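You operate a simulated robot arm through the tools that you are given. There is no shell and no other tool. Be economical: measure what you need, move in short steps, check, and stop when the job is done.

You are at the controls of a simulated two-armed robot. One attempt, no reset.

TASK
Take the blue cloth from the top of the grey bench and lay it out flat on the top of the small table.

It is judged by the outcome, as a careful person would: the job done as asked, and still so three seconds after it is handed in. It fails if anything else is knocked over, pushed out of place, dropped, spilled or broken. Flat cloth is picked up by pressing the open fingertips on it (5 to 10 N) and closing them slowly along it; thin cloth reads only 2 to 8 mm in the jaws.

THE ROBOT
Two 7-joint arms with two-finger parallel grippers on one trunk, on a base that drives. Base frame: it is fixed to the floor where the robot stands at the start and does not move with it; the origin is under the middle of the robot, x ahead of it, y to its left, z up; the surface under the hand at the start is at about z = 760. Lengths are in mm, angles in degrees, forces in N, time in s.
The left shoulder is at the start at [70, 189, 1370], the right one opposite. With the tool pointing down near the work surface each hand reaches from about 100 to 700 mm from the robot's upright axis, wherever it stands, measured 20 degrees to its own side. Places, roughly: top of the small table [-1600, 1200, 800]. Payload 3.91 kg a hand.
Tool frame (each hand has its own): the origin (TCP) lies between the finger pads and is the grasp point; the fingertips stand 30 mm ahead of it; z points along the fingers, y is the line along which they close. The gripper opens to 110 mm. The fingers are 20 mm wide and 10 mm thick; the gripper's body (48 by 112 mm) begins 55 mm behind the TCP.
Orientation is that of the tool frame in the base frame, as a unit quaternion [x, y, z, w]. With the fingers straight down and closing along the base's y, the tool's x points along the base's -x, its y along +y and its z along -z.

THE INTERFACE
- The arms move only by the tool drive_tool. It takes "left_steps", "right_steps" or both (then of equal length, played together; a hand with none holds still); each is a list of rows, each a list of 3 entries, a list of its own where there are three numbers: the turn, a rotation vector about the base's x, y, z in rad, then the shift along the base's x, y, z in mm, then the closure, from 0 (fully open) to 1 (shut). In form: [[[rx, ry, rz], [dx, dy, dz], grip], ...]. A call has 1 to 12 rows; each row shifts and turns the commanded pose from where the row before left it. A row lasts 0.2 s, in which the tool goes at most 50 mm and 8.6 degrees; a call with a longer step from one row to the next is refused whole, and so is a gripper value outside its range. A pose out of reach is approached as far as the arm can. The call stops where the force on the tool passes 40 N (or 10 N more than at its start, if that is more) or the arm is blocked; 0.2 s more then pass. The fingers move at their own pace (about 72 mm/s each) and stop on an object; they squeeze with about 34 N. The grip force told is the motor's: it shows also when the fingers shut on nothing. Time passes only in rows, and 0.2 s behind the last, so rows that do not move let the fingers close. The reply holds the time, the measured pose of the TCP, the force on the tool along the base axes, the opening and the grip force, in the units named above and with some noise, with the torque about the TCP (base axes, N m) and any sound that the robot's microphone picked up.
- Cameras (640 x 400 px; columns grow to the right, rows downward): "scene" is now at [130.8, 5.4, 1578.8]; the picture's right is [0.09, -1.00, 0.00], its down [-0.80, -0.07, -0.60] and it looks along [0.60, 0.05, -0.80] (base axes); focal length 276 px, centre (320, 200). "left" rides on the left gripper at [72, -17, -103] in its tool frame; the picture's right is [0.23, 0.97, 0.00], its down [-0.76, 0.18, -0.62] and it looks along [-0.61, 0.14, 0.78] (tool axes); focal length 222 px, centre (320, 200). "right" rides on the right gripper at [72, 17, -103] in its tool frame; the picture's right is [-0.23, 0.97, 0.00], its down [-0.76, -0.18, -0.62] and it looks along [-0.61, -0.14, 0.78] (tool axes); focal length 222 px, centre (320, 200). There is no depth. A picture from a camera that has moved, and an enlarged one, comes with that camera's place and axes in the base frame and with its lens. The place of the scene camera against the robot may be out by one fixed shift of up to 12 mm in any direction.
- get_image(camera): a new picture of that camera. The clock stands still meanwhile.
- raise_lower(by): slides the trunk up (or, below 0, down) by that many mm; the arms and the scene camera ride with it, the base frame stays. It gives what a move gives, with no picture.
- steer(legs): drives the robot by 1 to 6 legs, each [ahead, turn to the left] in mm and degrees, along the robot's own axes; the way and the turn of a leg run together, so that a leg with both is an arc; at most 1500 mm and 180 degrees a leg. The arms and the cameras ride along, it lands a little off, and it stops where it bumps. It gives what a move gives.
- aim_head(pan, tilt): turns the head with the scene camera to pan (to the left, within 86 degrees either way) and tilt (down, from -29 to 69), counted from straight ahead of the robot. It gives what a move gives.
- enlarge(camera, box): a new picture of the part [left, top, right, bottom] of that camera's present view, enlarged. The clock stands still meanwhile.
- job_done(): hands the job in; it is judged then, once.

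Work in short steps. Places have to be worked out from the pictures, the camera data and where the tool is seen: move nearer, look again, correct. Check each grasp and each placing, and mend what went wrong. You have 120 turns and 108 pictures in all, those below and enlarged ones among them. Open the grippers and draw the arms clear of the work before you hand the job in, unless the task says otherwise; then end with one line.

The tools are called after "Call:" by a JSON object that holds its "api" and its "payload". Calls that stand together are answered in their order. drive_tool: Moves the arms, as the interface text tells. Its arguments: {"type":"object","properties":{"left_steps":{"type":"array","items":{"type":"array"}},"right_steps":{"type":"array","items":{"type":"array"}}},"required":[]} The other tools are called the same way: raise_lower (by) slides the trunk up or down; steer (legs) drives the base; aim_head (pan, tilt) turns the head that bears the scene camera; get_image (camera) takes a picture; enlarge (camera, box) takes an enlarged picture of a part of a camera's view; job_done () hands the job in.

At the start:

```text
time_s: 0.0
left_ee_pos: [556.6, 321.7, 916.0]
left_tcp_rot: [0.0, 0.999, 0.004, 0.032]
left_force: [111.3, -0.1, -266.9]
left_moment: [3.03, -10.13, 1.26]
left_grip_width: 110.1
left_gripper_force: 0.0
right_ee_pos: [434.1, -148.9, 912.2]
right_tcp_rot: [0.012, 1.0, 0.002, 0.004]
right_force: [9.5, 139.7, -97.2]
right_moment: [-18.34, -7.11, -11.86]
right_grip_width: 109.8
right_gripper_force: 0.0
trunk travel left (down, up): [-880.0, 60.0]
robot x, y, heading: [-1.5, 2.4, 0.1]
head pan, tilt: [5.1, 53.2]
```

scene: 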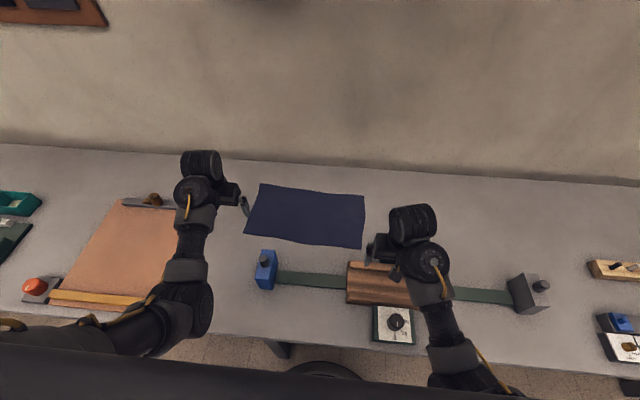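
right: 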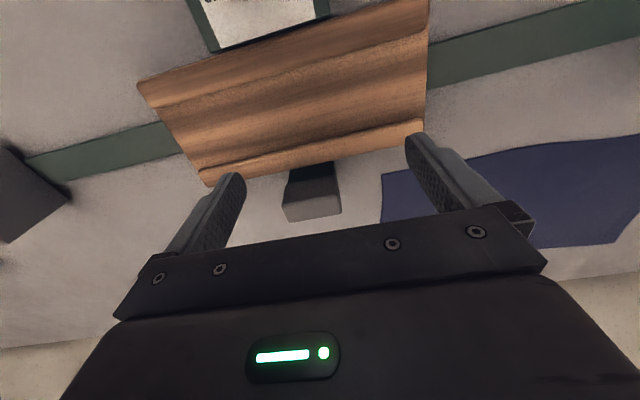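
left: 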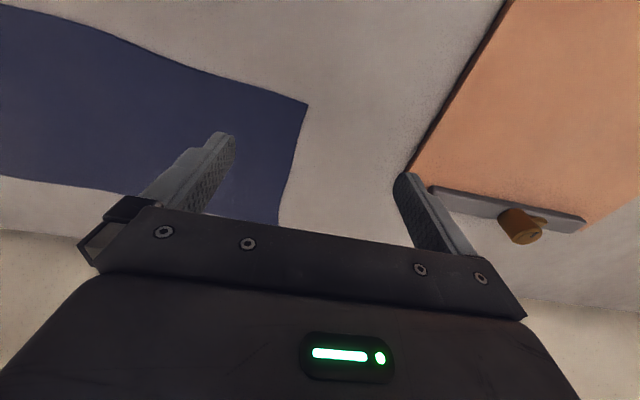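

The near cloth corners look to be at about [566, 305] and [550, -93], with the near edge close to x≈558. I move both hands above points just inside these corners with the jaws part closed, then check the pictures.

Call:
{"api": "drive_tool", "payload": {"left_steps": [[[0, 0.064, 0], [10, -20, 0], 0.6], [[0, 0, 0], [11, -25, 0], 0.6], [[0, 0, 0], [0, -5, -20], 0.6], [[0, 0, 0], [0, 0, -20], 0.6], [[0, 0, 0], [0, 0, -20], 0.6]], "right_steps": [[[0, 0.008, 0], [33, 22, 0], 0.6], [[0, 0, 0], [33, 22, 0], 0.6], [[0, 0, 0], [33, 22, 0], 0.6], [[0, 0, 0], [33, 23, -20], 0.6], [[0, 0, 0], [0, 0, -40], 0.6]]}}

Call:
{"api": "get_image", "payload": {"camera": "left"}}

Call:
{"api": "get_image", "payload": {"camera": "right"}}

Call:
{"api": "get_image", "payload": {"camera": "scene"}}

```text
time_s: 0.5
left_ee_pos: [579.2, 301.4, 916.1]
left_tcp_rot: [0.012, 1.0, 0.006, 0.023]
left_force: [53.5, -7.1, -97.6]
left_moment: [1.7, -1.86, 1.13]
left_grip_width: 47.0
left_gripper_force: 0.0
right_ee_pos: [470.2, -127.0, 910.1]
right_tcp_rot: [0.012, 1.0, 0.001, -0.002]
right_force: [0.8, -0.7, 0.2]
right_moment: [0.02, 0.02, -0.03]
right_grip_width: 47.0
right_gripper_force: 0.0
trunk travel left (down, up): [-880.0, 60.0]
robot x, y, heading: [2.7, -0.4, -0.1]
head pan, tilt: [5.1, 53.2]
stopped in row 2 (left hand): the force on the tool passed its limit at 304 N (the readings are from after the stop); the commanded pose is now the measured one
```

```text
104 pictures are left
camera left: at [500.6, 284.7, 1014.8], right [-0.2, 0.98, 0.0], down [0.74, 0.15, 0.66], along [0.65, 0.13, -0.75], focal length 222 px, centre (320, 200)
```

left: 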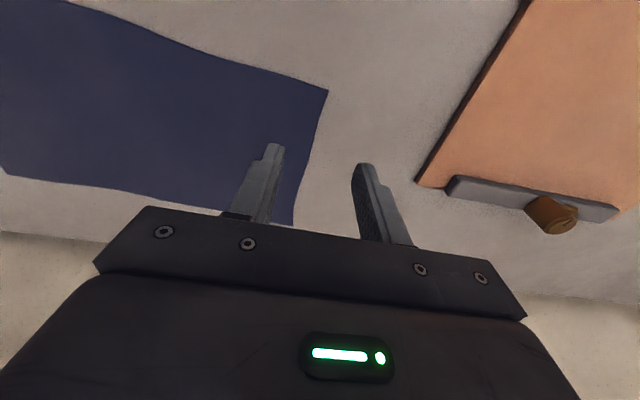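

```text
103 pictures are left
camera right: at [397.5, -109.1, 1013.6], right [0.25, 0.97, 0.0], down [0.76, -0.2, 0.62], along [0.6, -0.15, -0.78], focal length 222 px, centre (320, 200)
```

right: 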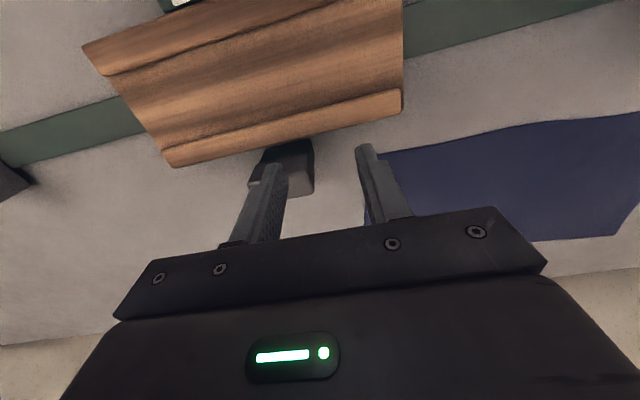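

```text
102 pictures are left
camera scene: at [135.2, 6.0, 1578.4], right [0.09, -1.0, 0.0], down [-0.8, -0.07, -0.6], along [0.59, 0.05, -0.8], focal length 276 px, centre (320, 200)
```

scene: 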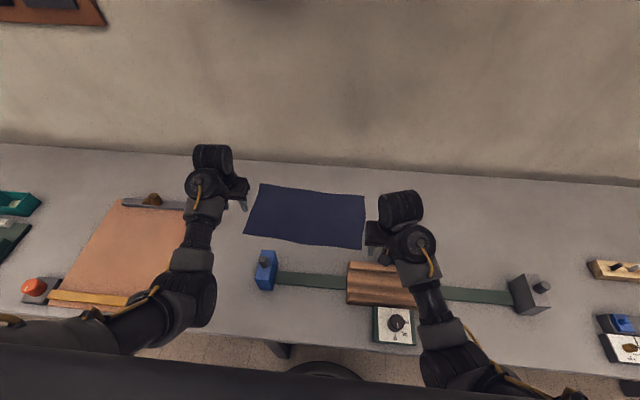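

The left arm tripped at once with nothing near it, which may be a start-up transient (the starting forces were large too). I hold still to read the settled forces.

Call:
{"api": "drive_tool", "payload": {"left_steps": [[[0, 0, 0], [0, 0, 0], 0.6], [[0, 0, 0], [0, 0, 0], 0.6], [[0, 0, 0], [0, 0, 0], 0.6]]}}

```text
time_s: 1.2
left_ee_pos: [575.7, 300.6, 918.2]
left_tcp_rot: [0.014, 1.0, 0.005, 0.025]
left_force: [41.6, -8.9, -109.5]
left_moment: [1.9, -4.49, 1.09]
left_grip_width: 43.7
left_gripper_force: 0.1
right_ee_pos: [467.7, -128.7, 911.9]
right_tcp_rot: [0.011, 1.0, 0.001, 0.001]
right_force: [0.1, 0.4, 0.7]
right_moment: [0.0, 0.01, 0.0]
right_grip_width: 43.8
right_gripper_force: 0.1
trunk travel left (down, up): [-880.0, 60.0]
robot x, y, heading: [-2.0, -0.4, 0.0]
head pan, tilt: [5.1, 53.2]
```

The left hand reads a steady ~110 N with nothing visible; I look closer at the left arm.

Call:
{"api": "enlarge", "payload": {"camera": "scene", "box": [100, 120, 300, 245]}}

Call:
{"api": "enlarge", "payload": {"camera": "scene", "box": [0, 240, 260, 400]}}

```text
3.20 times, centred on (200, 182) of scene
camera zoom: at [129.8, 5.2, 1578.9], right [0.09, -1.0, 0.0], down [-0.8, -0.07, -0.6], along [0.6, 0.05, -0.8], focal length 884 px, centre (704, 256)
```

zoom: 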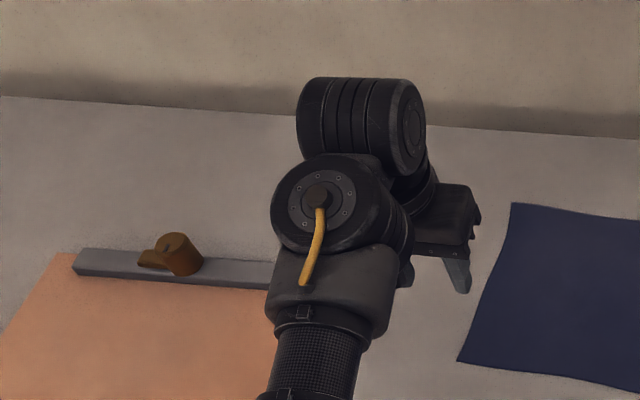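

```text
2.46 times, centred on (130, 320) of scene
camera zoom: at [129.8, 5.2, 1578.9], right [0.09, -1.0, 0.0], down [-0.8, -0.07, -0.6], along [0.6, 0.05, -0.8], focal length 680 px, centre (788, -95)
```

zoom: 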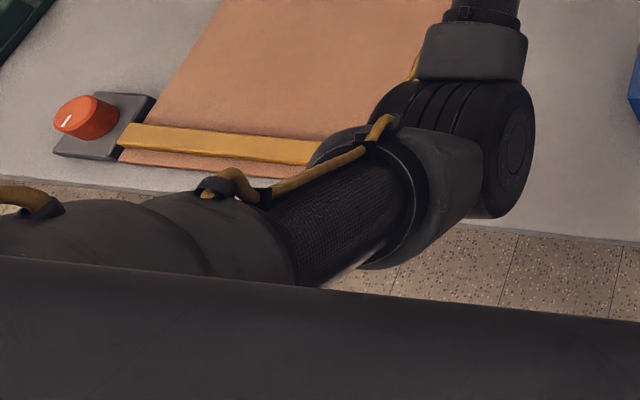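

The left hand may be touching its own wrist in this posture. I test by moving it back and inward in small steps to see whether the force drops.

Call:
{"api": "drive_tool", "payload": {"left_steps": [[[0, 0, 0], [-15, -15, 0], 0.6], [[0, 0, 0], [-15, -15, 0], 0.6]]}}

```text
time_s: 1.5
left_ee_pos: [576.1, 298.4, 917.6]
left_tcp_rot: [0.017, 0.999, 0.007, 0.031]
left_force: [25.6, 0.8, -52.4]
left_moment: [0.35, -1.47, 0.16]
left_grip_width: 44.1
left_gripper_force: 0.1
right_ee_pos: [467.8, -127.2, 911.2]
right_tcp_rot: [0.012, 1.0, 0.002, 0.002]
right_force: [0.2, 0.1, 0.4]
right_moment: [-0.01, -0.02, 0.01]
right_grip_width: 44.0
right_gripper_force: 0.1
trunk travel left (down, up): [-880.0, 60.0]
robot x, y, heading: [-1.0, -0.7, -0.1]
head pan, tilt: [5.1, 53.2]
stopped in row 1 (left hand): the force on the tool passed its limit at 147 N (the readings are from after the stop); the commanded pose is now the measured one
```

The force halved but still trips the limit. I try small steps downward, away from the presumed push.

Call:
{"api": "drive_tool", "payload": {"left_steps": [[[0, 0, 0], [0, -2, -4], 0.6], [[0, 0, 0], [0, -2, -4], 0.6], [[0, 0, 0], [0, -2, -4], 0.6]]}}

```text
time_s: 2.3
left_ee_pos: [574.2, 292.2, 905.6]
left_tcp_rot: [0.017, 0.999, 0.005, 0.028]
left_force: [-0.5, 0.2, 0.1]
left_moment: [-0.02, -0.01, 0.0]
left_grip_width: 43.9
left_gripper_force: 0.0
right_ee_pos: [467.4, -127.2, 911.6]
right_tcp_rot: [0.011, 1.0, 0.001, 0.002]
right_force: [-0.6, 0.5, 0.2]
right_moment: [0.01, -0.03, 0.0]
right_grip_width: 44.0
right_gripper_force: 0.1
trunk travel left (down, up): [-880.0, 60.0]
robot x, y, heading: [-0.5, -0.2, 0.0]
head pan, tilt: [5.1, 53.2]
```

Free now. I carry both hands on to points above the near corners.

Call:
{"api": "drive_tool", "payload": {"left_steps": [[[0, 0.02, 0], [2, -7, -14], 0.6], [[0, 0.02, 0], [2, -7, -14], 0.6], [[0, 0.01, 0], [2, -6, -14], 0.6], [[0, 0, 0], [0, 0, -14], 0.6], [[0, 0, 0], [0, 0, -14], 0.6]], "right_steps": [[[0, 0, 0], [33, 20, 0], 0.6], [[0, 0, 0], [33, 20, 0], 0.6], [[0, 0, 0], [28, 20, 0], 0.6], [[0, 0, 0], [0, 5, -30], 0.6], [[0, 0, 0], [0, 0, -40], 0.6]]}}

Call:
{"api": "get_image", "payload": {"camera": "left"}}

Call:
{"api": "get_image", "payload": {"camera": "right"}}

```text
time_s: 3.5
left_ee_pos: [579.5, 272.0, 834.5]
left_tcp_rot: [0.017, 1.0, 0.005, 0.003]
left_force: [-0.1, 0.4, -0.4]
left_moment: [0.01, 0.0, 0.0]
left_grip_width: 43.9
left_gripper_force: 0.0
right_ee_pos: [561.5, -62.2, 840.6]
right_tcp_rot: [0.011, 1.0, 0.002, 0.001]
right_force: [0.5, -0.8, 1.1]
right_moment: [0.01, 0.0, -0.02]
right_grip_width: 44.2
right_gripper_force: 0.0
trunk travel left (down, up): [-880.0, 60.0]
robot x, y, heading: [-0.2, -0.1, -0.1]
head pan, tilt: [5.1, 53.2]
```

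```text
99 pictures are left
camera left: at [506.3, 255.1, 938.3], right [-0.19, 0.98, 0.01], down [0.76, 0.14, 0.63], along [0.62, 0.13, -0.78], focal length 222 px, centre (320, 200)
```

left: 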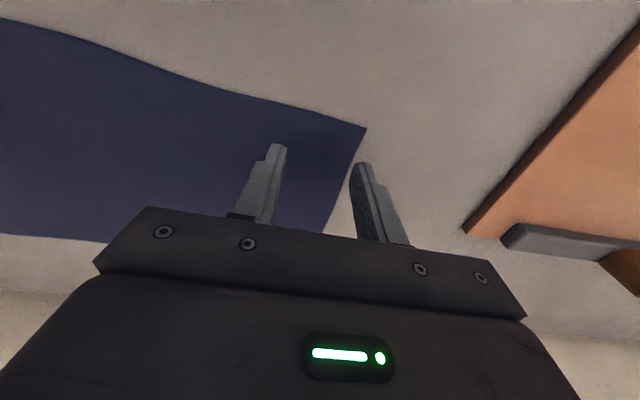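

```text
98 pictures are left
camera right: at [489.2, -43.9, 944.5], right [0.25, 0.97, 0.0], down [0.76, -0.2, 0.62], along [0.6, -0.15, -0.78], focal length 222 px, centre (320, 200)
```

right: 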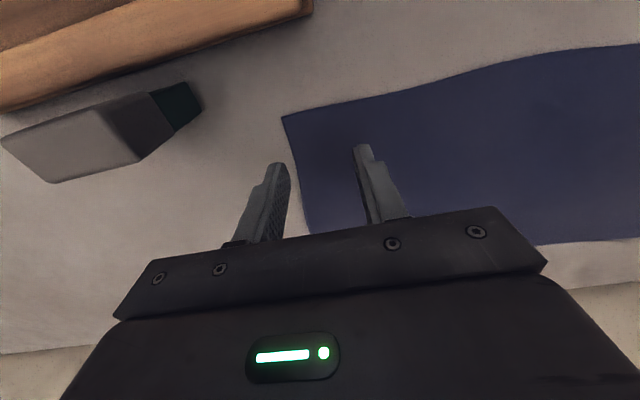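

Both corners are well bracketed: left at [567, 307], right at [539, -88]. I shift the right hand slightly and lower both to just above the cloth.

Call:
{"api": "drive_tool", "payload": {"left_steps": [[[0, 0, 0], [0, 0, -14], 0.6], [[0, 0, 0], [0, 0, -14], 0.6], [[0, 0, 0], [0, 0, -8], 0.6], [[0, 0, 0], [0, 0, 0], 0.6]], "right_steps": [[[0, 0, 0], [-3, 8, -14], 0.6], [[0, 0, 0], [0, 0, -14], 0.6], [[0, 0, 0], [0, 0, -14], 0.6], [[0, 0, 0], [0, 0, 0], 0.6]]}}

```text
time_s: 4.5
left_ee_pos: [580.4, 271.3, 799.9]
left_tcp_rot: [0.017, 1.0, 0.005, 0.003]
left_force: [1.1, 0.4, -0.1]
left_moment: [0.02, 0.0, 0.0]
left_grip_width: 44.0
left_gripper_force: 0.0
right_ee_pos: [558.9, -54.6, 799.6]
right_tcp_rot: [0.012, 1.0, 0.0, 0.001]
right_force: [0.3, 0.4, 0.4]
right_moment: [-0.02, 0.01, 0.01]
right_grip_width: 44.1
right_gripper_force: 0.2
trunk travel left (down, up): [-880.0, 60.0]
robot x, y, heading: [-3.5, -3.9, 0.1]
head pan, tilt: [5.1, 53.2]
```

Lowering in 2 mm steps to find contact.

Call:
{"api": "drive_tool", "payload": {"left_steps": [[[0, 0, 0], [0, 0, -2], 0.6], [[0, 0, 0], [0, 0, -2], 0.6], [[0, 0, 0], [0, 0, -2], 0.6], [[0, 0, 0], [0, 0, -2], 0.6]], "right_steps": [[[0, 0, 0], [0, 0, -2], 0.6], [[0, 0, 0], [0, 0, -2], 0.6], [[0, 0, 0], [0, 0, -2], 0.6], [[0, 0, 0], [0, 0, -2], 0.6]]}}

```text
time_s: 5.5
left_ee_pos: [580.6, 272.5, 791.3]
left_tcp_rot: [0.016, 1.0, 0.006, 0.003]
left_force: [0.5, -0.2, 2.6]
left_moment: [-0.07, 0.03, 0.02]
left_grip_width: 43.6
left_gripper_force: 0.1
right_ee_pos: [559.0, -53.8, 792.4]
right_tcp_rot: [0.011, 1.0, 0.002, 0.002]
right_force: [-0.7, -0.5, 1.2]
right_moment: [0.0, -0.02, 0.01]
right_grip_width: 44.0
right_gripper_force: 0.0
trunk travel left (down, up): [-880.0, 60.0]
robot x, y, heading: [0.3, 1.3, 0.0]
head pan, tilt: [5.1, 53.2]
```

Left is just touching (2.6 N); right barely. I press a bit more.

Call:
{"api": "drive_tool", "payload": {"left_steps": [[[0, 0, 0], [0, 0, -1], 0.6], [[0, 0, 0], [0, 0, 0], 0.6]], "right_steps": [[[0, 0, 0], [0, 0, -1], 0.6], [[0, 0, 0], [0, 0, -1], 0.6]]}}

```text
time_s: 6.1
left_ee_pos: [579.5, 272.3, 793.1]
left_tcp_rot: [0.017, 1.0, 0.006, 0.004]
left_force: [0.7, 1.5, 4.3]
left_moment: [-0.11, 0.0, 0.02]
left_grip_width: 44.1
left_gripper_force: 0.1
right_ee_pos: [559.2, -54.2, 791.5]
right_tcp_rot: [0.011, 1.0, 0.001, 0.002]
right_force: [0.4, -1.2, 10.5]
right_moment: [-0.23, 0.06, 0.0]
right_grip_width: 43.9
right_gripper_force: 0.3
trunk travel left (down, up): [-880.0, 60.0]
robot x, y, heading: [0.5, 2.7, 0.1]
head pan, tilt: [5.1, 53.2]
```

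Right presses 10 N; left needs ~1.5 mm more. Then I close slowly.

Call:
{"api": "drive_tool", "payload": {"left_steps": [[[0, 0, 0], [0, 0, -1.5], 0.6], [[0, 0, 0], [0, 0, 0], 0.64], [[0, 0, 0], [0, 0, 0], 0.68], [[0, 0, 0], [0, 0, 0], 0.72], [[0, 0, 0], [0, 0, 0], 0.76], [[0, 0, 0], [0, 0, 0], 0.8], [[0, 0, 0], [0, 0, 0], 0.84], [[0, 0, 0], [0, 0, 0], 0.88], [[0, 0, 0], [0, 0, 0], 0.92], [[0, 0, 0], [0, 0, 0], 0.96], [[0, 0, 0], [0, 0, 0], 1], [[0, 0, 0], [0, 0, 0], 1]], "right_steps": [[[0, 0, 0], [0, 0, 0], 0.6], [[0, 0, 0], [0, 0, 0], 0.64], [[0, 0, 0], [0, 0, 0], 0.68], [[0, 0, 0], [0, 0, 0], 0.72], [[0, 0, 0], [0, 0, 0], 0.76], [[0, 0, 0], [0, 0, 0], 0.8], [[0, 0, 0], [0, 0, 0], 0.84], [[0, 0, 0], [0, 0, 0], 0.88], [[0, 0, 0], [0, 0, 0], 0.92], [[0, 0, 0], [0, 0, 0], 0.96], [[0, 0, 0], [0, 0, 0], 1], [[0, 0, 0], [0, 0, 0], 1]]}}

Call:
{"api": "get_image", "payload": {"camera": "left"}}

Call:
{"api": "get_image", "payload": {"camera": "right"}}

```text
time_s: 8.7
left_ee_pos: [578.0, 271.1, 791.1]
left_tcp_rot: [0.017, 1.0, 0.007, 0.004]
left_force: [0.9, 0.0, 24.0]
left_moment: [-0.17, 0.12, -0.03]
left_grip_width: 2.7
left_gripper_force: 33.5
right_ee_pos: [557.7, -55.7, 791.9]
right_tcp_rot: [0.012, 1.0, 0.002, 0.004]
right_force: [-0.7, -1.2, 10.5]
right_moment: [-0.07, 0.05, 0.0]
right_grip_width: 0.0
right_gripper_force: 33.6
trunk travel left (down, up): [-880.0, 60.0]
robot x, y, heading: [1.8, -0.0, -0.0]
head pan, tilt: [5.1, 53.2]
```

```text
97 pictures are left
camera left: at [503.7, 254.7, 894.3], right [-0.19, 0.98, 0.01], down [0.76, 0.14, 0.63], along [0.62, 0.13, -0.77], focal length 222 px, centre (320, 200)
```

left: 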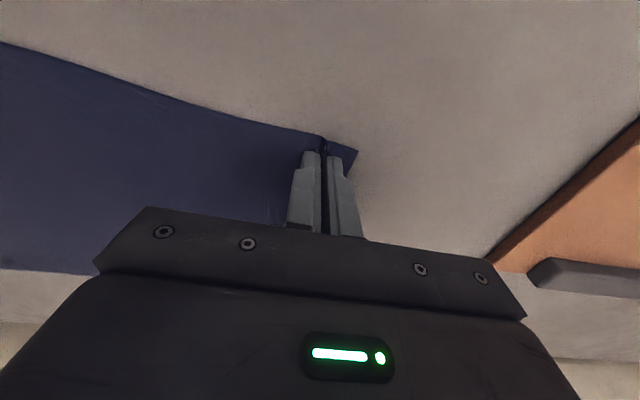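

```text
96 pictures are left
camera right: at [483.4, -37.3, 894.7], right [0.25, 0.97, 0.01], down [0.75, -0.2, 0.63], along [0.61, -0.15, -0.78], focal length 222 px, centre (320, 200)
```

right: 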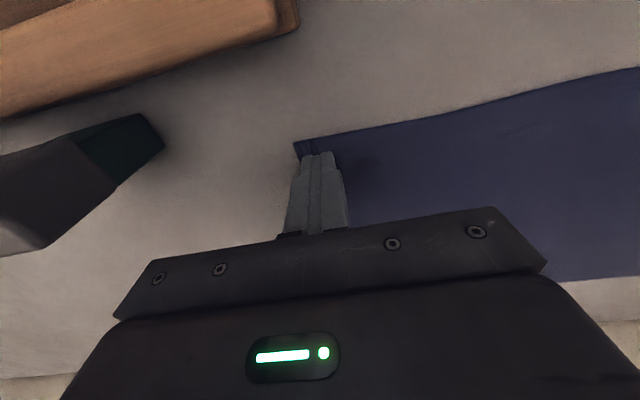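

Left holds cloth (2.7 mm); right missed (0.0) and slid the corner to about [540, -67]. I ease left up a little, and lift, open, and re-place the right 18 mm further in.

Call:
{"api": "drive_tool", "payload": {"right_steps": [[[0, 0, 0], [0, 0, 8], 1], [[0, 0, 0], [0, 0, 8], 0.6], [[0, 0, 0], [0, 18, 0], 0.6], [[0, 0, 0], [0, 0, 0], 0.6], [[0, 0, 0], [0, 0, -8], 0.6], [[0, 0, 0], [0, 0, -6], 0.6], [[0, 0, 0], [0, 0, -2], 0.6], [[0, 0, 0], [0, 0, 0], 0.6]], "left_steps": [[[0, 0, 0], [0, 0, 1], 1], [[0, 0, 0], [0, 0, 1], 1], [[0, 0, 0], [0, 0, 0], 1], [[0, 0, 0], [0, 0, 0], 1], [[0, 0, 0], [0, 0, 0], 1], [[0, 0, 0], [0, 0, 0], 1], [[0, 0, 0], [0, 0, 0], 1], [[0, 0, 0], [0, 0, 0], 1]]}}

Call:
{"api": "get_image", "payload": {"camera": "right"}}

```text
time_s: 10.5
left_ee_pos: [579.4, 272.0, 791.8]
left_tcp_rot: [0.018, 1.0, 0.006, 0.003]
left_force: [0.1, 0.6, 2.7]
left_moment: [-0.02, 0.03, 0.02]
left_grip_width: 2.4
left_gripper_force: 34.0
right_ee_pos: [558.6, -40.1, 791.0]
right_tcp_rot: [0.013, 1.0, -0.001, 0.003]
right_force: [-2.4, -2.2, 18.2]
right_moment: [-0.07, 0.2, 0.04]
right_grip_width: 44.0
right_gripper_force: 0.1
trunk travel left (down, up): [-880.0, 60.0]
robot x, y, heading: [-1.3, 1.2, -0.2]
head pan, tilt: [5.1, 53.2]
```

```text
95 pictures are left
camera right: at [485.8, -21.0, 894.4], right [0.25, 0.97, 0.0], down [0.75, -0.2, 0.63], along [0.61, -0.16, -0.78], focal length 222 px, centre (320, 200)
```

right: 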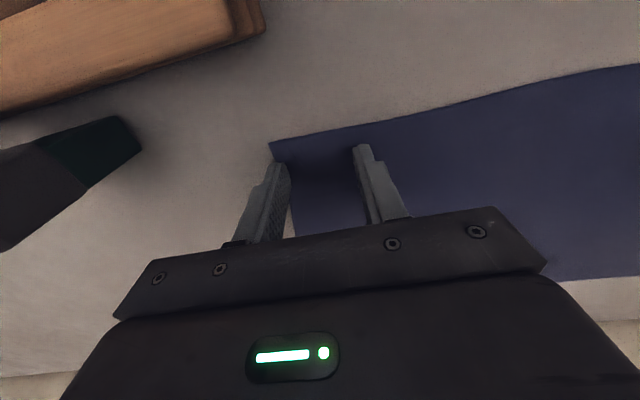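

The outer finger straddles the cloth's edge. I lift, move 16 mm further in, and press again.

Call:
{"api": "drive_tool", "payload": {"right_steps": [[[0, 0, 0], [0, 0, 8], 0.6], [[0, 0, 0], [0, 16, 0], 0.6], [[0, 0, 0], [0, 0, 0], 0.6], [[0, 0, 0], [0, 0, -6], 0.6], [[0, 0, 0], [0, 0, -2], 0.6], [[0, 0, 0], [0, 0, 0], 0.6]]}}

Call:
{"api": "get_image", "payload": {"camera": "right"}}

```text
time_s: 11.7
left_ee_pos: [578.2, 271.2, 792.0]
left_tcp_rot: [0.017, 1.0, 0.005, 0.003]
left_force: [0.9, 0.6, 1.4]
left_moment: [-0.04, 0.09, 0.02]
left_grip_width: 2.3
left_gripper_force: 33.7
right_ee_pos: [564.5, -40.7, 792.1]
right_tcp_rot: [0.018, 1.0, -0.008, 0.007]
right_force: [-7.0, -1.3, 35.6]
right_moment: [1.02, 0.46, 0.21]
right_grip_width: 43.2
right_gripper_force: 0.0
trunk travel left (down, up): [-880.0, 60.0]
robot x, y, heading: [-0.5, 2.7, 0.1]
head pan, tilt: [5.1, 53.2]
stopped in row 5 (right hand): the force on the tool passed its limit at 46 N (the readings are from after the stop); the commanded pose is now the measured one
```

```text
94 pictures are left
camera right: at [490.6, -17.9, 893.9], right [0.26, 0.97, -0.01], down [0.75, -0.19, 0.64], along [0.61, -0.18, -0.77], focal length 222 px, centre (320, 200)
```

right: 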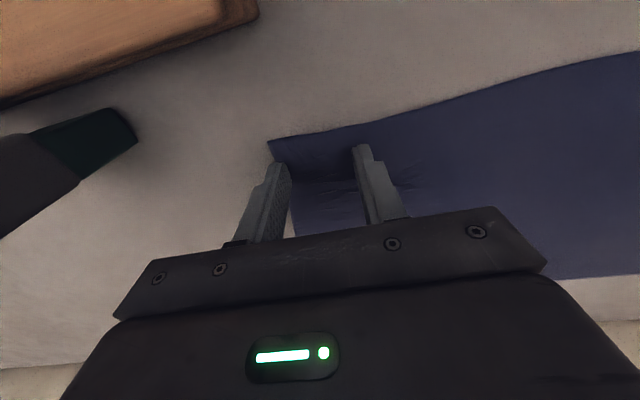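

The hand did not move in y as commanded; something may be blocking the right arm. I look at the scene.

Call:
{"api": "get_image", "payload": {"camera": "scene"}}

Call:
{"api": "enlarge", "payload": {"camera": "scene", "box": [300, 150, 500, 275]}}

```text
93 pictures are left
camera scene: at [127.3, 5.5, 1579.3], right [0.09, -1.0, 0.0], down [-0.8, -0.07, -0.6], along [0.6, 0.05, -0.8], focal length 276 px, centre (320, 200)
```

scene: 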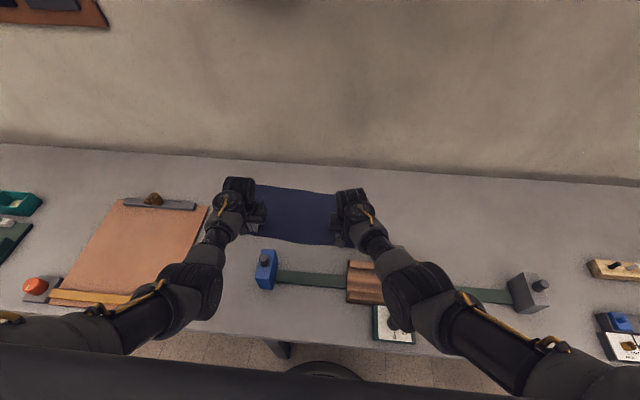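

```text
3.20 times, centred on (400, 212) of scene
camera zoom: at [127.3, 5.5, 1579.3], right [0.09, -1.0, 0.0], down [-0.8, -0.07, -0.6], along [0.6, 0.05, -0.8], focal length 884 px, centre (64, 160)
```

zoom: 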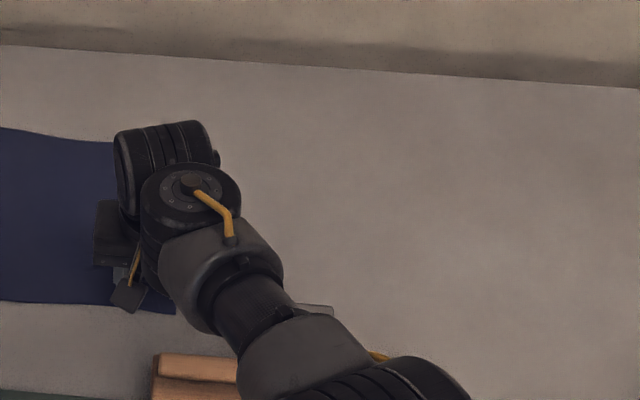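

I lift the right hand clear and test the +y move there, with a small yaw to relax the wrist.

Call:
{"api": "drive_tool", "payload": {"right_steps": [[[0, 0, 0], [0, 0, 6], 0.6], [[0, 0, 0], [0, 0, 6], 0.6], [[0, 0, 0], [-4, 0, 6], 0.6]]}}

```text
time_s: 12.5
left_ee_pos: [579.1, 272.4, 791.8]
left_tcp_rot: [0.017, 1.0, 0.006, 0.004]
left_force: [2.5, -0.5, 11.2]
left_moment: [-0.02, -0.01, -0.01]
left_grip_width: 2.1
left_gripper_force: 34.1
right_ee_pos: [561.7, -40.4, 808.0]
right_tcp_rot: [0.019, 1.0, -0.009, 0.005]
right_force: [-0.5, -0.2, 0.2]
right_moment: [0.02, 0.01, -0.03]
right_grip_width: 43.9
right_gripper_force: 0.2
trunk travel left (down, up): [-880.0, 60.0]
robot x, y, heading: [1.3, -0.7, 0.2]
head pan, tilt: [5.1, 53.2]
```

Call:
{"api": "drive_tool", "payload": {"right_steps": [[[0, 0, 0.1], [0, 0, 0], 0.6], [[0, 0, 0.1], [0, 0, 0], 0.6], [[0, 0, 0], [0, 8, 0], 0.6], [[0, 0, 0], [0, 8, 0], 0.6]]}}

```text
time_s: 13.5
left_ee_pos: [579.2, 272.3, 792.1]
left_tcp_rot: [0.018, 1.0, 0.006, 0.003]
left_force: [3.1, 0.2, 13.3]
left_moment: [-0.06, 0.0, 0.01]
left_grip_width: 2.6
left_gripper_force: 34.4
right_ee_pos: [558.9, -30.1, 803.3]
right_tcp_rot: [-0.082, 0.997, -0.012, 0.005]
right_force: [0.3, 0.7, 0.2]
right_moment: [0.03, -0.03, -0.03]
right_grip_width: 44.2
right_gripper_force: 0.0
trunk travel left (down, up): [-880.0, 60.0]
robot x, y, heading: [2.0, -1.5, 0.0]
head pan, tilt: [5.1, 53.2]
```

With yaw the hand reached y≈-30, which suits (outer finger ~-57, cloth edge ~-69). I lower gently here.

Call:
{"api": "drive_tool", "payload": {"right_steps": [[[0, 0, 0], [0, 0, -5], 0.6], [[0, 0, 0], [0, 0, -4], 0.6], [[0, 0, 0], [0, 0, -2], 0.6], [[0, 0, 0], [0, 0, 0], 0.6]]}}

Call:
{"api": "get_image", "payload": {"camera": "right"}}

```text
time_s: 14.5
left_ee_pos: [578.9, 272.1, 791.4]
left_tcp_rot: [0.017, 1.0, 0.006, 0.003]
left_force: [2.4, 0.7, 14.4]
left_moment: [-0.04, 0.01, 0.03]
left_grip_width: 2.6
left_gripper_force: 34.1
right_ee_pos: [560.1, -31.4, 793.3]
right_tcp_rot: [-0.08, 0.997, -0.012, 0.005]
right_force: [-0.3, 0.3, 0.2]
right_moment: [0.03, 0.0, -0.02]
right_grip_width: 43.9
right_gripper_force: 0.1
trunk travel left (down, up): [-880.0, 60.0]
robot x, y, heading: [1.9, 0.8, -0.0]
head pan, tilt: [5.1, 53.2]
```

```text
91 pictures are left
camera right: at [484.2, -22.9, 896.0], right [0.07, 1.0, -0.02], down [0.77, -0.04, 0.63], along [0.63, -0.06, -0.77], focal length 222 px, centre (320, 200)
```

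right: 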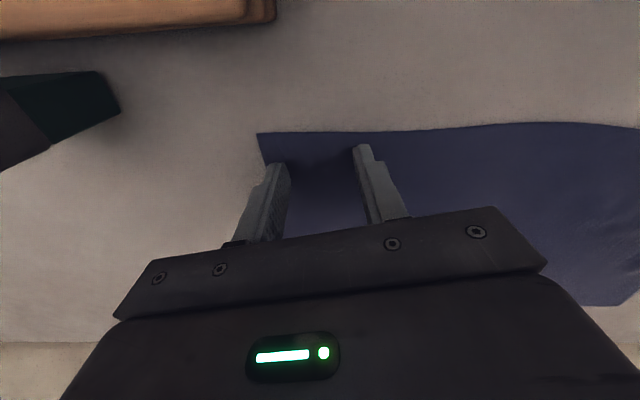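

Outer fingertip is just at the edge. I move 8 mm further in with a touch more yaw, then press to contact.

Call:
{"api": "drive_tool", "payload": {"right_steps": [[[0, 0, 0.08], [0, 5, 2], 0.6], [[0, 0, 0.04], [0, 5, 0], 0.6], [[0, 0, 0], [0, 0, -2], 0.6], [[0, 0, 0], [0, 0, -1], 0.6], [[0, 0, 0], [0, 0, -1], 0.6]]}}

Call:
{"api": "get_image", "payload": {"camera": "right"}}

```text
time_s: 15.7
left_ee_pos: [578.2, 271.9, 791.2]
left_tcp_rot: [0.016, 1.0, 0.006, 0.003]
left_force: [1.4, -0.7, 11.1]
left_moment: [-0.03, 0.03, 0.0]
left_grip_width: 2.2
left_gripper_force: 33.5
right_ee_pos: [559.7, -23.1, 792.4]
right_tcp_rot: [-0.139, 0.99, -0.013, 0.005]
right_force: [-1.8, -0.9, 9.1]
right_moment: [0.26, 0.17, 0.1]
right_grip_width: 43.7
right_gripper_force: 0.1
trunk travel left (down, up): [-880.0, 60.0]
robot x, y, heading: [2.4, 0.7, 0.0]
head pan, tilt: [5.1, 53.2]
```

```text
90 pictures are left
camera right: at [484.0, -23.6, 894.7], right [-0.05, 1.0, -0.02], down [0.77, 0.05, 0.63], along [0.63, 0.01, -0.77], focal length 222 px, centre (320, 200)
```

right: 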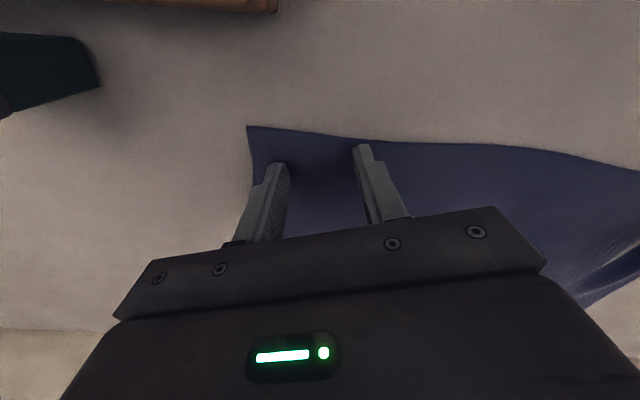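

9 N with both tips on the cloth. I close the right slowly.

Call:
{"api": "drive_tool", "payload": {"right_steps": [[[0, 0, 0], [0, 0, 0], 0.64], [[0, 0, 0], [0, 0, 0], 0.68], [[0, 0, 0], [0, 0, 0], 0.72], [[0, 0, 0], [0, 0, 0], 0.76], [[0, 0, 0], [0, 0, 0], 0.8], [[0, 0, 0], [0, 0, 0], 0.84], [[0, 0, 0], [0, 0, 0], 0.88], [[0, 0, 0], [0, 0, 0], 0.92], [[0, 0, 0], [0, 0, 0], 0.96], [[0, 0, 0], [0, 0, 0], 1], [[0, 0, 0], [0, 0, 0], 1]]}}

Call:
{"api": "get_image", "payload": {"camera": "right"}}

```text
time_s: 18.1
left_ee_pos: [579.1, 269.9, 791.1]
left_tcp_rot: [0.017, 1.0, 0.005, 0.003]
left_force: [-2.6, -0.9, 12.6]
left_moment: [-0.08, 0.1, -0.03]
left_grip_width: 2.4
left_gripper_force: 33.9
right_ee_pos: [561.5, -22.2, 792.6]
right_tcp_rot: [-0.138, 0.99, -0.013, 0.006]
right_force: [-0.1, 0.0, -0.3]
right_moment: [0.01, -0.01, 0.0]
right_grip_width: 0.0
right_gripper_force: 33.9
trunk travel left (down, up): [-880.0, 60.0]
robot x, y, heading: [2.1, 1.2, -0.3]
head pan, tilt: [5.1, 53.2]
```

```text
89 pictures are left
camera right: at [484.7, -23.1, 894.7], right [-0.05, 1.0, -0.02], down [0.77, 0.05, 0.63], along [0.63, 0.01, -0.77], focal length 222 px, centre (320, 200)
```

right: 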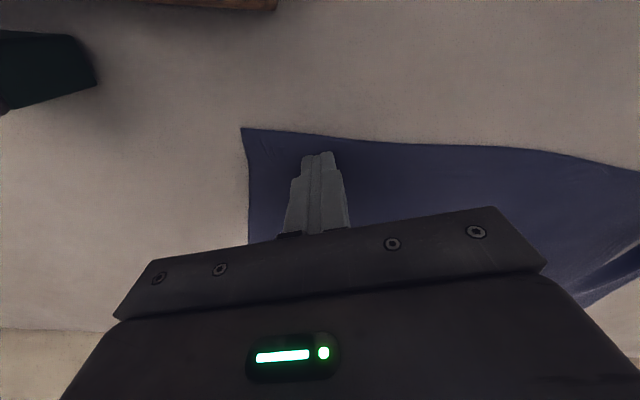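

Contact force vanished as it closed. I reopen, press again and keep easing down during closing.

Call:
{"api": "drive_tool", "payload": {"right_steps": [[[0, 0, 0], [0, 0, 6], 1], [[0, 0, 0], [0, 0, 0], 0.6], [[0, 0, 0], [0, 0, 0], 0.6], [[0, 0, 0], [0, -2, -4], 0.6], [[0, 0, 0], [0, 0, -2], 0.6], [[0, 0, 0], [0, 0, -1], 0.6], [[0, 0, 0], [0, 0, 0], 0.6]]}}

```text
time_s: 19.7
left_ee_pos: [578.9, 271.4, 790.8]
left_tcp_rot: [0.018, 1.0, 0.004, 0.004]
left_force: [0.2, -0.9, 6.2]
left_moment: [0.0, 0.01, 0.07]
left_grip_width: 2.5
left_gripper_force: 34.4
right_ee_pos: [560.6, -22.9, 792.7]
right_tcp_rot: [-0.139, 0.99, -0.013, 0.007]
right_force: [3.5, 1.8, 15.5]
right_moment: [0.47, 0.13, -0.08]
right_grip_width: 44.2
right_gripper_force: 0.1
trunk travel left (down, up): [-880.0, 60.0]
robot x, y, heading: [-1.0, -0.1, 0.0]
head pan, tilt: [5.1, 53.2]
```

The moment shows only the inner finger bears (lever ≈ +30 mm). I raise a bit, roll the hand +0.03 about x to level the tips, and press again.

Call:
{"api": "drive_tool", "payload": {"right_steps": [[[0, 0, 0], [0, 0, 3], 0.6], [[0.03, 0, 0], [0, 0, 0], 0.6], [[0, 0, 0], [0, 0, -2], 0.6], [[0, 0, 0], [0, 0, -1], 0.6], [[0, 0, 0], [0, 0, 0], 0.6]]}}

```text
time_s: 20.9
left_ee_pos: [578.3, 271.5, 792.0]
left_tcp_rot: [0.018, 1.0, 0.006, 0.003]
left_force: [-0.9, -0.4, 8.7]
left_moment: [-0.08, 0.07, 0.01]
left_grip_width: 2.2
left_gripper_force: 34.1
right_ee_pos: [559.4, -23.5, 792.3]
right_tcp_rot: [-0.138, 0.99, 0.002, 0.008]
right_force: [1.0, -0.4, 8.5]
right_moment: [-0.01, 0.0, 0.03]
right_grip_width: 44.0
right_gripper_force: 0.0
trunk travel left (down, up): [-880.0, 60.0]
robot x, y, heading: [2.1, 3.0, 0.3]
head pan, tilt: [5.1, 53.2]
```

Balanced now: 8.5 N, zero moment. I close slowly while easing down slightly.

Call:
{"api": "drive_tool", "payload": {"right_steps": [[[0, 0, 0], [0, 0, -0.5], 0.64], [[0, 0, 0], [0, 0, 0], 0.68], [[0, 0, 0], [0, 0, -0.2], 0.72], [[0, 0, 0], [0, 0, 0], 0.76], [[0, 0, 0], [0, 0, -0.2], 0.8], [[0, 0, 0], [0, 0, 0], 0.84], [[0, 0, 0], [0, 0, -0.2], 0.88], [[0, 0, 0], [0, 0, 0], 0.92], [[0, 0, 0], [0, 0, 0], 0.96], [[0, 0, 0], [0, 0, 0], 1], [[0, 0, 0], [0, 0, 0], 1]]}}

Call:
{"api": "get_image", "payload": {"camera": "right"}}

```text
time_s: 23.3
left_ee_pos: [578.1, 271.8, 792.0]
left_tcp_rot: [0.017, 1.0, 0.005, 0.004]
left_force: [0.3, -2.8, 1.2]
left_moment: [-0.11, 0.01, 0.04]
left_grip_width: 2.4
left_gripper_force: 34.0
right_ee_pos: [560.7, -23.0, 792.4]
right_tcp_rot: [-0.139, 0.99, 0.002, 0.009]
right_force: [-3.6, 1.6, 19.9]
right_moment: [0.08, 0.25, 0.04]
right_grip_width: 2.4
right_gripper_force: 34.2
trunk travel left (down, up): [-880.0, 60.0]
robot x, y, heading: [1.7, -2.7, 0.1]
head pan, tilt: [5.1, 53.2]
```

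```text
88 pictures are left
camera right: at [484.3, -27.5, 893.7], right [-0.05, 1.0, 0.01], down [0.77, 0.03, 0.64], along [0.64, 0.03, -0.77], focal length 222 px, centre (320, 200)
```

right: 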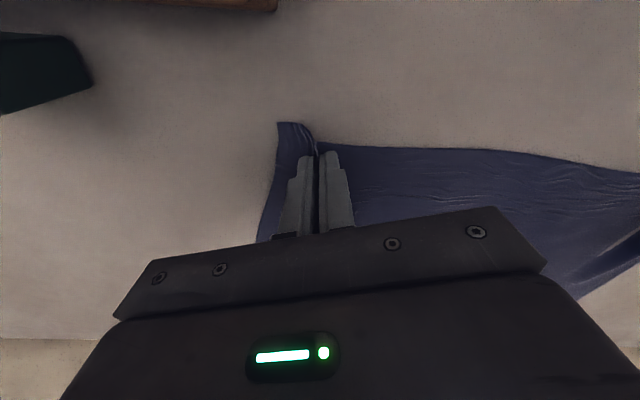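

Both hands hold (2.4 mm each). I lift both together to z≈890, slightly back, and watch for force.

Call:
{"api": "drive_tool", "payload": {"left_steps": [[[0, 0, 0], [0, 0, 15], 1], [[0, 0, 0], [-4, 0, 20], 1], [[0, 0, 0], [-4, 0, 20], 1], [[0, 0, 0], [-4, 0, 20], 1], [[0, 0, 0], [-4, 0, 20], 1]], "right_steps": [[[0, 0, 0], [0, 0, 15], 1], [[0, 0, 0], [-4, 0, 20], 1], [[0, 0, 0], [-4, 0, 20], 1], [[0, 0, 0], [-4, 0, 20], 1], [[0, 0, 0], [-4, 0, 20], 1]]}}

Call:
{"api": "get_image", "payload": {"camera": "scene"}}

```text
time_s: 24.5
left_ee_pos: [562.1, 271.1, 887.7]
left_tcp_rot: [0.017, 1.0, 0.007, 0.002]
left_force: [0.0, -0.2, -0.9]
left_moment: [-0.03, -0.04, 0.02]
left_grip_width: 2.7
left_gripper_force: 33.9
right_ee_pos: [547.3, -19.8, 890.3]
right_tcp_rot: [-0.14, 0.99, 0.004, 0.012]
right_force: [-0.5, 1.1, -0.7]
right_moment: [0.02, 0.0, -0.01]
right_grip_width: 2.0
right_gripper_force: 33.9
trunk travel left (down, up): [-880.0, 60.0]
robot x, y, heading: [-2.2, -0.3, 0.0]
head pan, tilt: [5.1, 53.2]
```

```text
87 pictures are left
camera scene: at [129.4, 5.1, 1578.9], right [0.09, -1.0, 0.0], down [-0.8, -0.07, -0.6], along [0.6, 0.05, -0.8], focal length 276 px, centre (320, 200)
```

scene: 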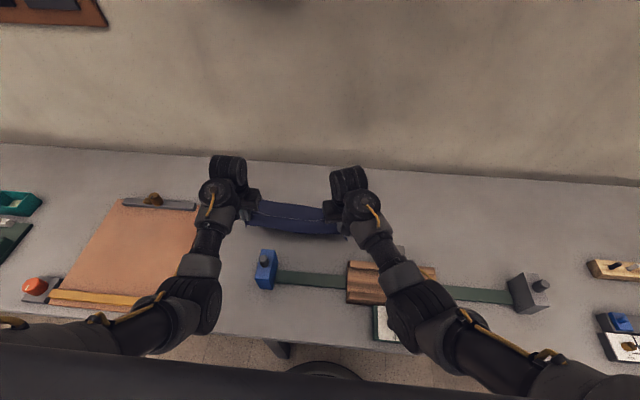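

Both corners are up and the cloth hangs. I continue up and a little back, right hand returning its yaw.

Call:
{"api": "drive_tool", "payload": {"left_steps": [[[0, 0, 0], [-10, 0, 18], 1], [[0, 0, 0], [-10, 0, 18], 1], [[0, 0, 0], [-10, 0, 18], 1], [[0, 0, 0], [-10, 0, 18], 1], [[0, 0, 0], [-10, 0, 18], 1], [[0, 0, 0], [-10, 0, 18], 1]], "right_steps": [[[0, 0, -0.04], [-9, -3, 18], 1], [[0, 0, -0.04], [-9, -3, 18], 1], [[0, 0, -0.04], [-9, -3, 18], 1], [[0, 0, -0.04], [-9, -3, 18], 1], [[0, 0, -0.04], [-9, -3, 18], 1], [[0, 0, -0.04], [-9, -3, 18], 1]]}}

Call:
{"api": "get_image", "payload": {"camera": "scene"}}

```text
time_s: 24.9
left_ee_pos: [559.9, 271.1, 898.4]
left_tcp_rot: [0.017, 1.0, 0.006, 0.01]
left_force: [10.9, -3.0, -25.4]
left_moment: [0.12, -0.85, 0.08]
left_grip_width: 2.7
left_gripper_force: 34.1
right_ee_pos: [542.7, -21.2, 902.5]
right_tcp_rot: [-0.128, 0.992, 0.002, 0.013]
right_force: [0.1, 1.6, -0.5]
right_moment: [0.05, -0.01, 0.03]
right_grip_width: 2.3
right_gripper_force: 33.7
trunk travel left (down, up): [-880.0, 60.0]
robot x, y, heading: [2.8, 4.9, -0.0]
head pan, tilt: [5.1, 53.2]
stopped in row 1 (left hand): the force on the tool passed its limit at 98 N (the readings are from after the stop); the commanded pose is now the measured one
```

```text
86 pictures are left
camera scene: at [129.2, 5.0, 1579.0], right [0.09, -1.0, 0.0], down [-0.8, -0.07, -0.6], along [0.6, 0.05, -0.8], focal length 276 px, centre (320, 200)
```

scene: 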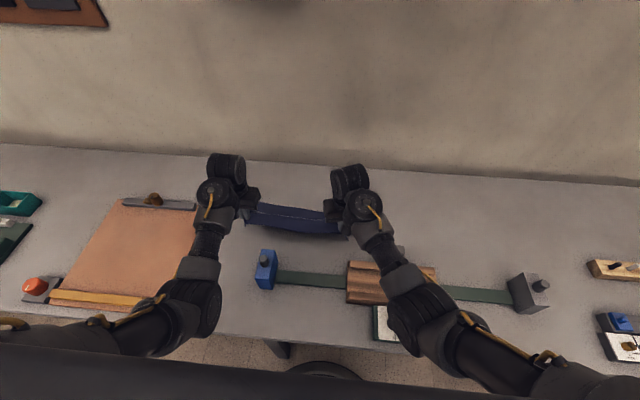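

Raising with a vertical tool jams the left wrist; leaning the fingers forward (−y turn) opens the wrist angle. I lean both hands forward first, then lift.

Call:
{"api": "drive_tool", "payload": {"left_steps": [[[0, -0.06, 0], [0, 0, -4], 1], [[0, -0.1, 0], [0, 0, 0], 1], [[0, -0.1, 0], [0, 0, 0], 1], [[0, -0.1, 0], [0, 0, 5], 1], [[0, -0.1, 0], [0, 0, 10], 1], [[0, 0, 0], [-5, 0, 15], 1]], "right_steps": [[[0, -0.06, 0], [0, 0, -4], 1], [[0, -0.1, 0], [0, 0, 0], 1], [[0, -0.1, 0], [0, 0, 0], 1], [[0, -0.1, 0], [0, 0, 5], 1], [[0, -0.1, 0], [0, 0, 10], 1], [[0, 0, 0], [-5, 0, 15], 1]]}}

```text
time_s: 26.3
left_ee_pos: [554.0, 271.2, 924.0]
left_tcp_rot: [0.015, 0.971, 0.01, 0.238]
left_force: [0.3, -1.6, -0.3]
left_moment: [-0.07, 0.01, 0.0]
left_grip_width: 2.2
left_gripper_force: 34.3
right_ee_pos: [537.4, -21.0, 928.0]
right_tcp_rot: [-0.126, 0.963, -0.026, 0.239]
right_force: [-0.8, 1.2, -0.1]
right_moment: [0.06, 0.05, 0.06]
right_grip_width: 2.2
right_gripper_force: 33.9
trunk travel left (down, up): [-880.0, 60.0]
robot x, y, heading: [1.5, -2.3, 0.0]
head pan, tilt: [5.1, 53.2]
```

That works. Continue lifting with more lean.

Call:
{"api": "drive_tool", "payload": {"left_steps": [[[0, -0.05, 0], [-8, 0, 15], 1], [[0, -0.05, 0], [-8, 0, 15], 1], [[0, -0.05, 0], [-8, 0, 15], 1], [[0, -0.05, 0], [-8, 0, 15], 1], [[0, -0.05, 0], [-8, 0, 15], 1], [[0, -0.05, 0], [-8, 0, 15], 1], [[0, -0.05, 0], [-8, 0, 15], 1], [[0, -0.05, 0], [-8, 0, 15], 1]], "right_steps": [[[0, -0.05, 0], [-7, 0, 15], 1], [[0, -0.05, 0], [-7, 0, 15], 1], [[0, -0.05, 0], [-7, 0, 15], 1], [[0, -0.05, 0], [-7, 0, 15], 1], [[0, -0.05, 0], [-7, 0, 15], 1], [[0, -0.05, 0], [-7, 0, 15], 1], [[0, -0.05, 0], [-7, 0, 15], 1], [[0, -0.05, 0], [-7, 0, 15], 1]]}}

Call:
{"api": "raise_lower", "payload": {"by": 55}}

Call:
{"api": "get_image", "payload": {"camera": "scene"}}

```text
time_s: 28.1
left_ee_pos: [489.5, 272.1, 1045.5]
left_tcp_rot: [0.014, 0.905, 0.013, 0.424]
left_force: [-1.7, -2.1, -0.1]
left_moment: [-0.03, 0.02, -0.05]
left_grip_width: 2.1
left_gripper_force: 34.3
right_ee_pos: [482.0, -21.4, 1048.9]
right_tcp_rot: [-0.117, 0.896, -0.051, 0.424]
right_force: [-1.0, 2.0, 0.0]
right_moment: [0.09, 0.02, 0.13]
right_grip_width: 2.2
right_gripper_force: 33.1
trunk travel left (down, up): [-880.0, 60.0]
robot x, y, heading: [-1.8, 4.1, 0.4]
head pan, tilt: [5.1, 53.2]
```

```text
time_s: 29.0
left_ee_pos: [490.2, 271.5, 1100.1]
left_tcp_rot: [0.013, 0.905, 0.012, 0.425]
left_force: [0.8, -1.3, -0.9]
left_moment: [-0.05, 0.02, -0.03]
left_grip_width: 2.2
left_gripper_force: 33.9
right_ee_pos: [482.4, -19.8, 1103.4]
right_tcp_rot: [-0.117, 0.896, -0.05, 0.425]
right_force: [0.9, 2.2, 0.2]
right_moment: [0.07, -0.02, 0.07]
right_grip_width: 2.0
right_gripper_force: 34.5
trunk travel left (down, up): [-935.0, 5.0]
robot x, y, heading: [-4.0, 2.0, 0.1]
head pan, tilt: [5.1, 53.2]
```

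```text
85 pictures are left
camera scene: at [131.0, 5.5, 1633.8], right [0.09, -1.0, 0.0], down [-0.8, -0.07, -0.6], along [0.6, 0.05, -0.8], focal length 276 px, centre (320, 200)
```

scene: 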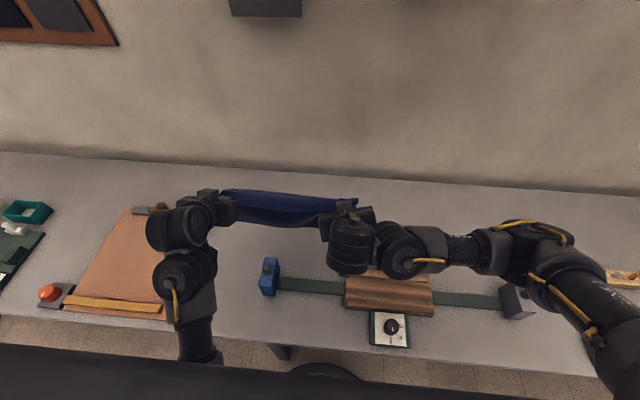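

Cloth is held clear of the bench, lightly taut. Before driving, I look to the left and right for obstacles.

Call:
{"api": "aim_head", "payload": {"pan": 86, "tilt": 30}}

Call:
{"api": "get_image", "payload": {"camera": "scene"}}

Call:
{"api": "aim_head", "payload": {"pan": -86, "tilt": 30}}

Call:
{"api": "get_image", "payload": {"camera": "scene"}}

```text
time_s: 30.6
left_ee_pos: [489.7, 272.1, 1098.8]
left_tcp_rot: [0.013, 0.905, 0.012, 0.425]
left_force: [-0.1, -1.4, -0.5]
left_moment: [-0.04, 0.02, -0.04]
left_grip_width: 2.1
left_gripper_force: 33.5
right_ee_pos: [482.6, -20.3, 1104.0]
right_tcp_rot: [-0.118, 0.896, -0.05, 0.425]
right_force: [0.2, 2.0, 0.7]
right_moment: [0.03, 0.0, 0.05]
right_grip_width: 2.1
right_gripper_force: 33.9
trunk travel left (down, up): [-935.0, 5.0]
robot x, y, heading: [-2.3, 1.5, -0.4]
head pan, tilt: [85.9, 30.0]
```

```text
84 pictures are left
camera scene: at [63.6, 89.0, 1667.6], right [1.0, -0.07, 0.0], down [-0.04, -0.5, -0.87], along [0.06, 0.86, -0.5], focal length 276 px, centre (320, 200)
```

scene: 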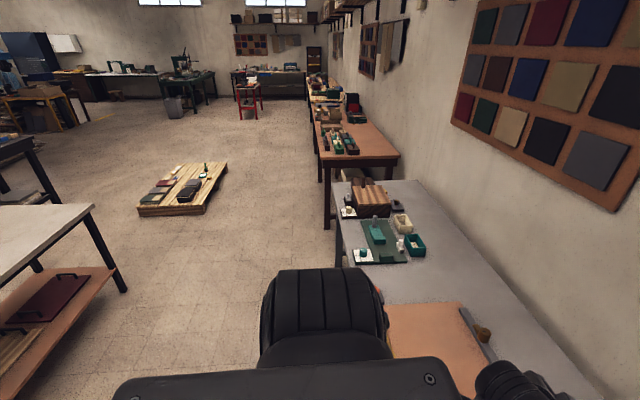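

```text
time_s: 33.2
left_ee_pos: [490.0, 272.0, 1098.7]
left_tcp_rot: [0.013, 0.905, 0.011, 0.424]
left_force: [0.0, -1.3, 0.3]
left_moment: [-0.04, 0.01, -0.05]
left_grip_width: 2.0
left_gripper_force: 34.2
right_ee_pos: [483.0, -21.3, 1103.8]
right_tcp_rot: [-0.117, 0.896, -0.05, 0.426]
right_force: [0.1, 1.3, -0.2]
right_moment: [0.08, 0.03, 0.09]
right_grip_width: 2.1
right_gripper_force: 34.1
trunk travel left (down, up): [-935.0, 5.0]
robot x, y, heading: [-0.8, 2.6, -0.1]
head pan, tilt: [-85.9, 30.0]
```

```text
83 pictures are left
camera scene: at [63.5, -91.5, 1667.6], right [-1.0, -0.07, 0.0], down [-0.04, 0.5, -0.87], along [0.06, -0.86, -0.5], focal length 276 px, centre (320, 200)
```

scene: 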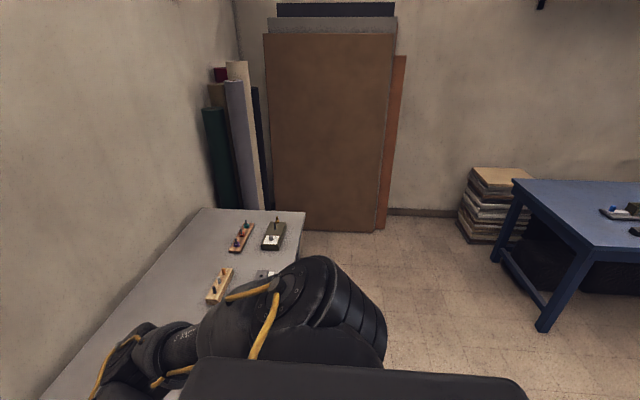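

The small table is the cream-topped one to the rear left: near edge about x≈-1220, y up to ≈1617. I back away from the bench first.

Call:
{"api": "steer", "payload": {"legs": [[-250, 0], [-250, 0]]}}

Call:
{"api": "aim_head", "payload": {"pan": 86, "tilt": 30}}

Call:
{"api": "get_image", "payload": {"camera": "scene"}}

```text
time_s: 36.4
left_ee_pos: [-10.8, 272.4, 1098.8]
left_tcp_rot: [0.012, 0.905, 0.012, 0.424]
left_force: [0.1, -0.8, -0.4]
left_moment: [-0.06, -0.03, -0.03]
left_grip_width: 2.4
left_gripper_force: 33.8
right_ee_pos: [-18.1, -20.4, 1102.7]
right_tcp_rot: [-0.119, 0.896, -0.049, 0.424]
right_force: [-0.4, 2.0, -0.7]
right_moment: [0.01, 0.01, 0.06]
right_grip_width: 2.3
right_gripper_force: 33.4
trunk travel left (down, up): [-935.0, 5.0]
robot x, y, heading: [-500.7, 1.3, 0.3]
head pan, tilt: [-85.9, 30.0]
```

```text
time_s: 39.0
left_ee_pos: [-13.3, 273.5, 1099.2]
left_tcp_rot: [0.013, 0.906, 0.012, 0.424]
left_force: [-0.5, -2.0, 0.0]
left_moment: [-0.09, 0.04, -0.07]
left_grip_width: 2.4
left_gripper_force: 34.1
right_ee_pos: [-19.5, -18.9, 1103.5]
right_tcp_rot: [-0.118, 0.896, -0.05, 0.425]
right_force: [0.7, 2.8, 0.8]
right_moment: [0.02, 0.03, 0.06]
right_grip_width: 2.4
right_gripper_force: 34.4
trunk travel left (down, up): [-935.0, 5.0]
robot x, y, heading: [-501.4, 1.7, 0.4]
head pan, tilt: [85.9, 30.0]
```

```text
82 pictures are left
camera scene: at [-438.8, 88.9, 1667.6], right [1.0, -0.07, 0.0], down [-0.03, -0.5, -0.87], along [0.06, 0.86, -0.5], focal length 276 px, centre (320, 200)
```

scene: 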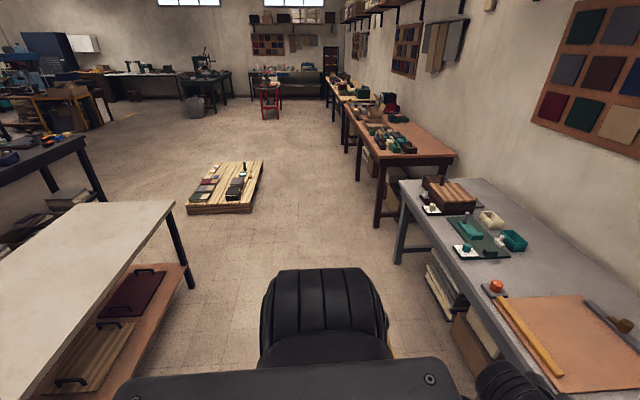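

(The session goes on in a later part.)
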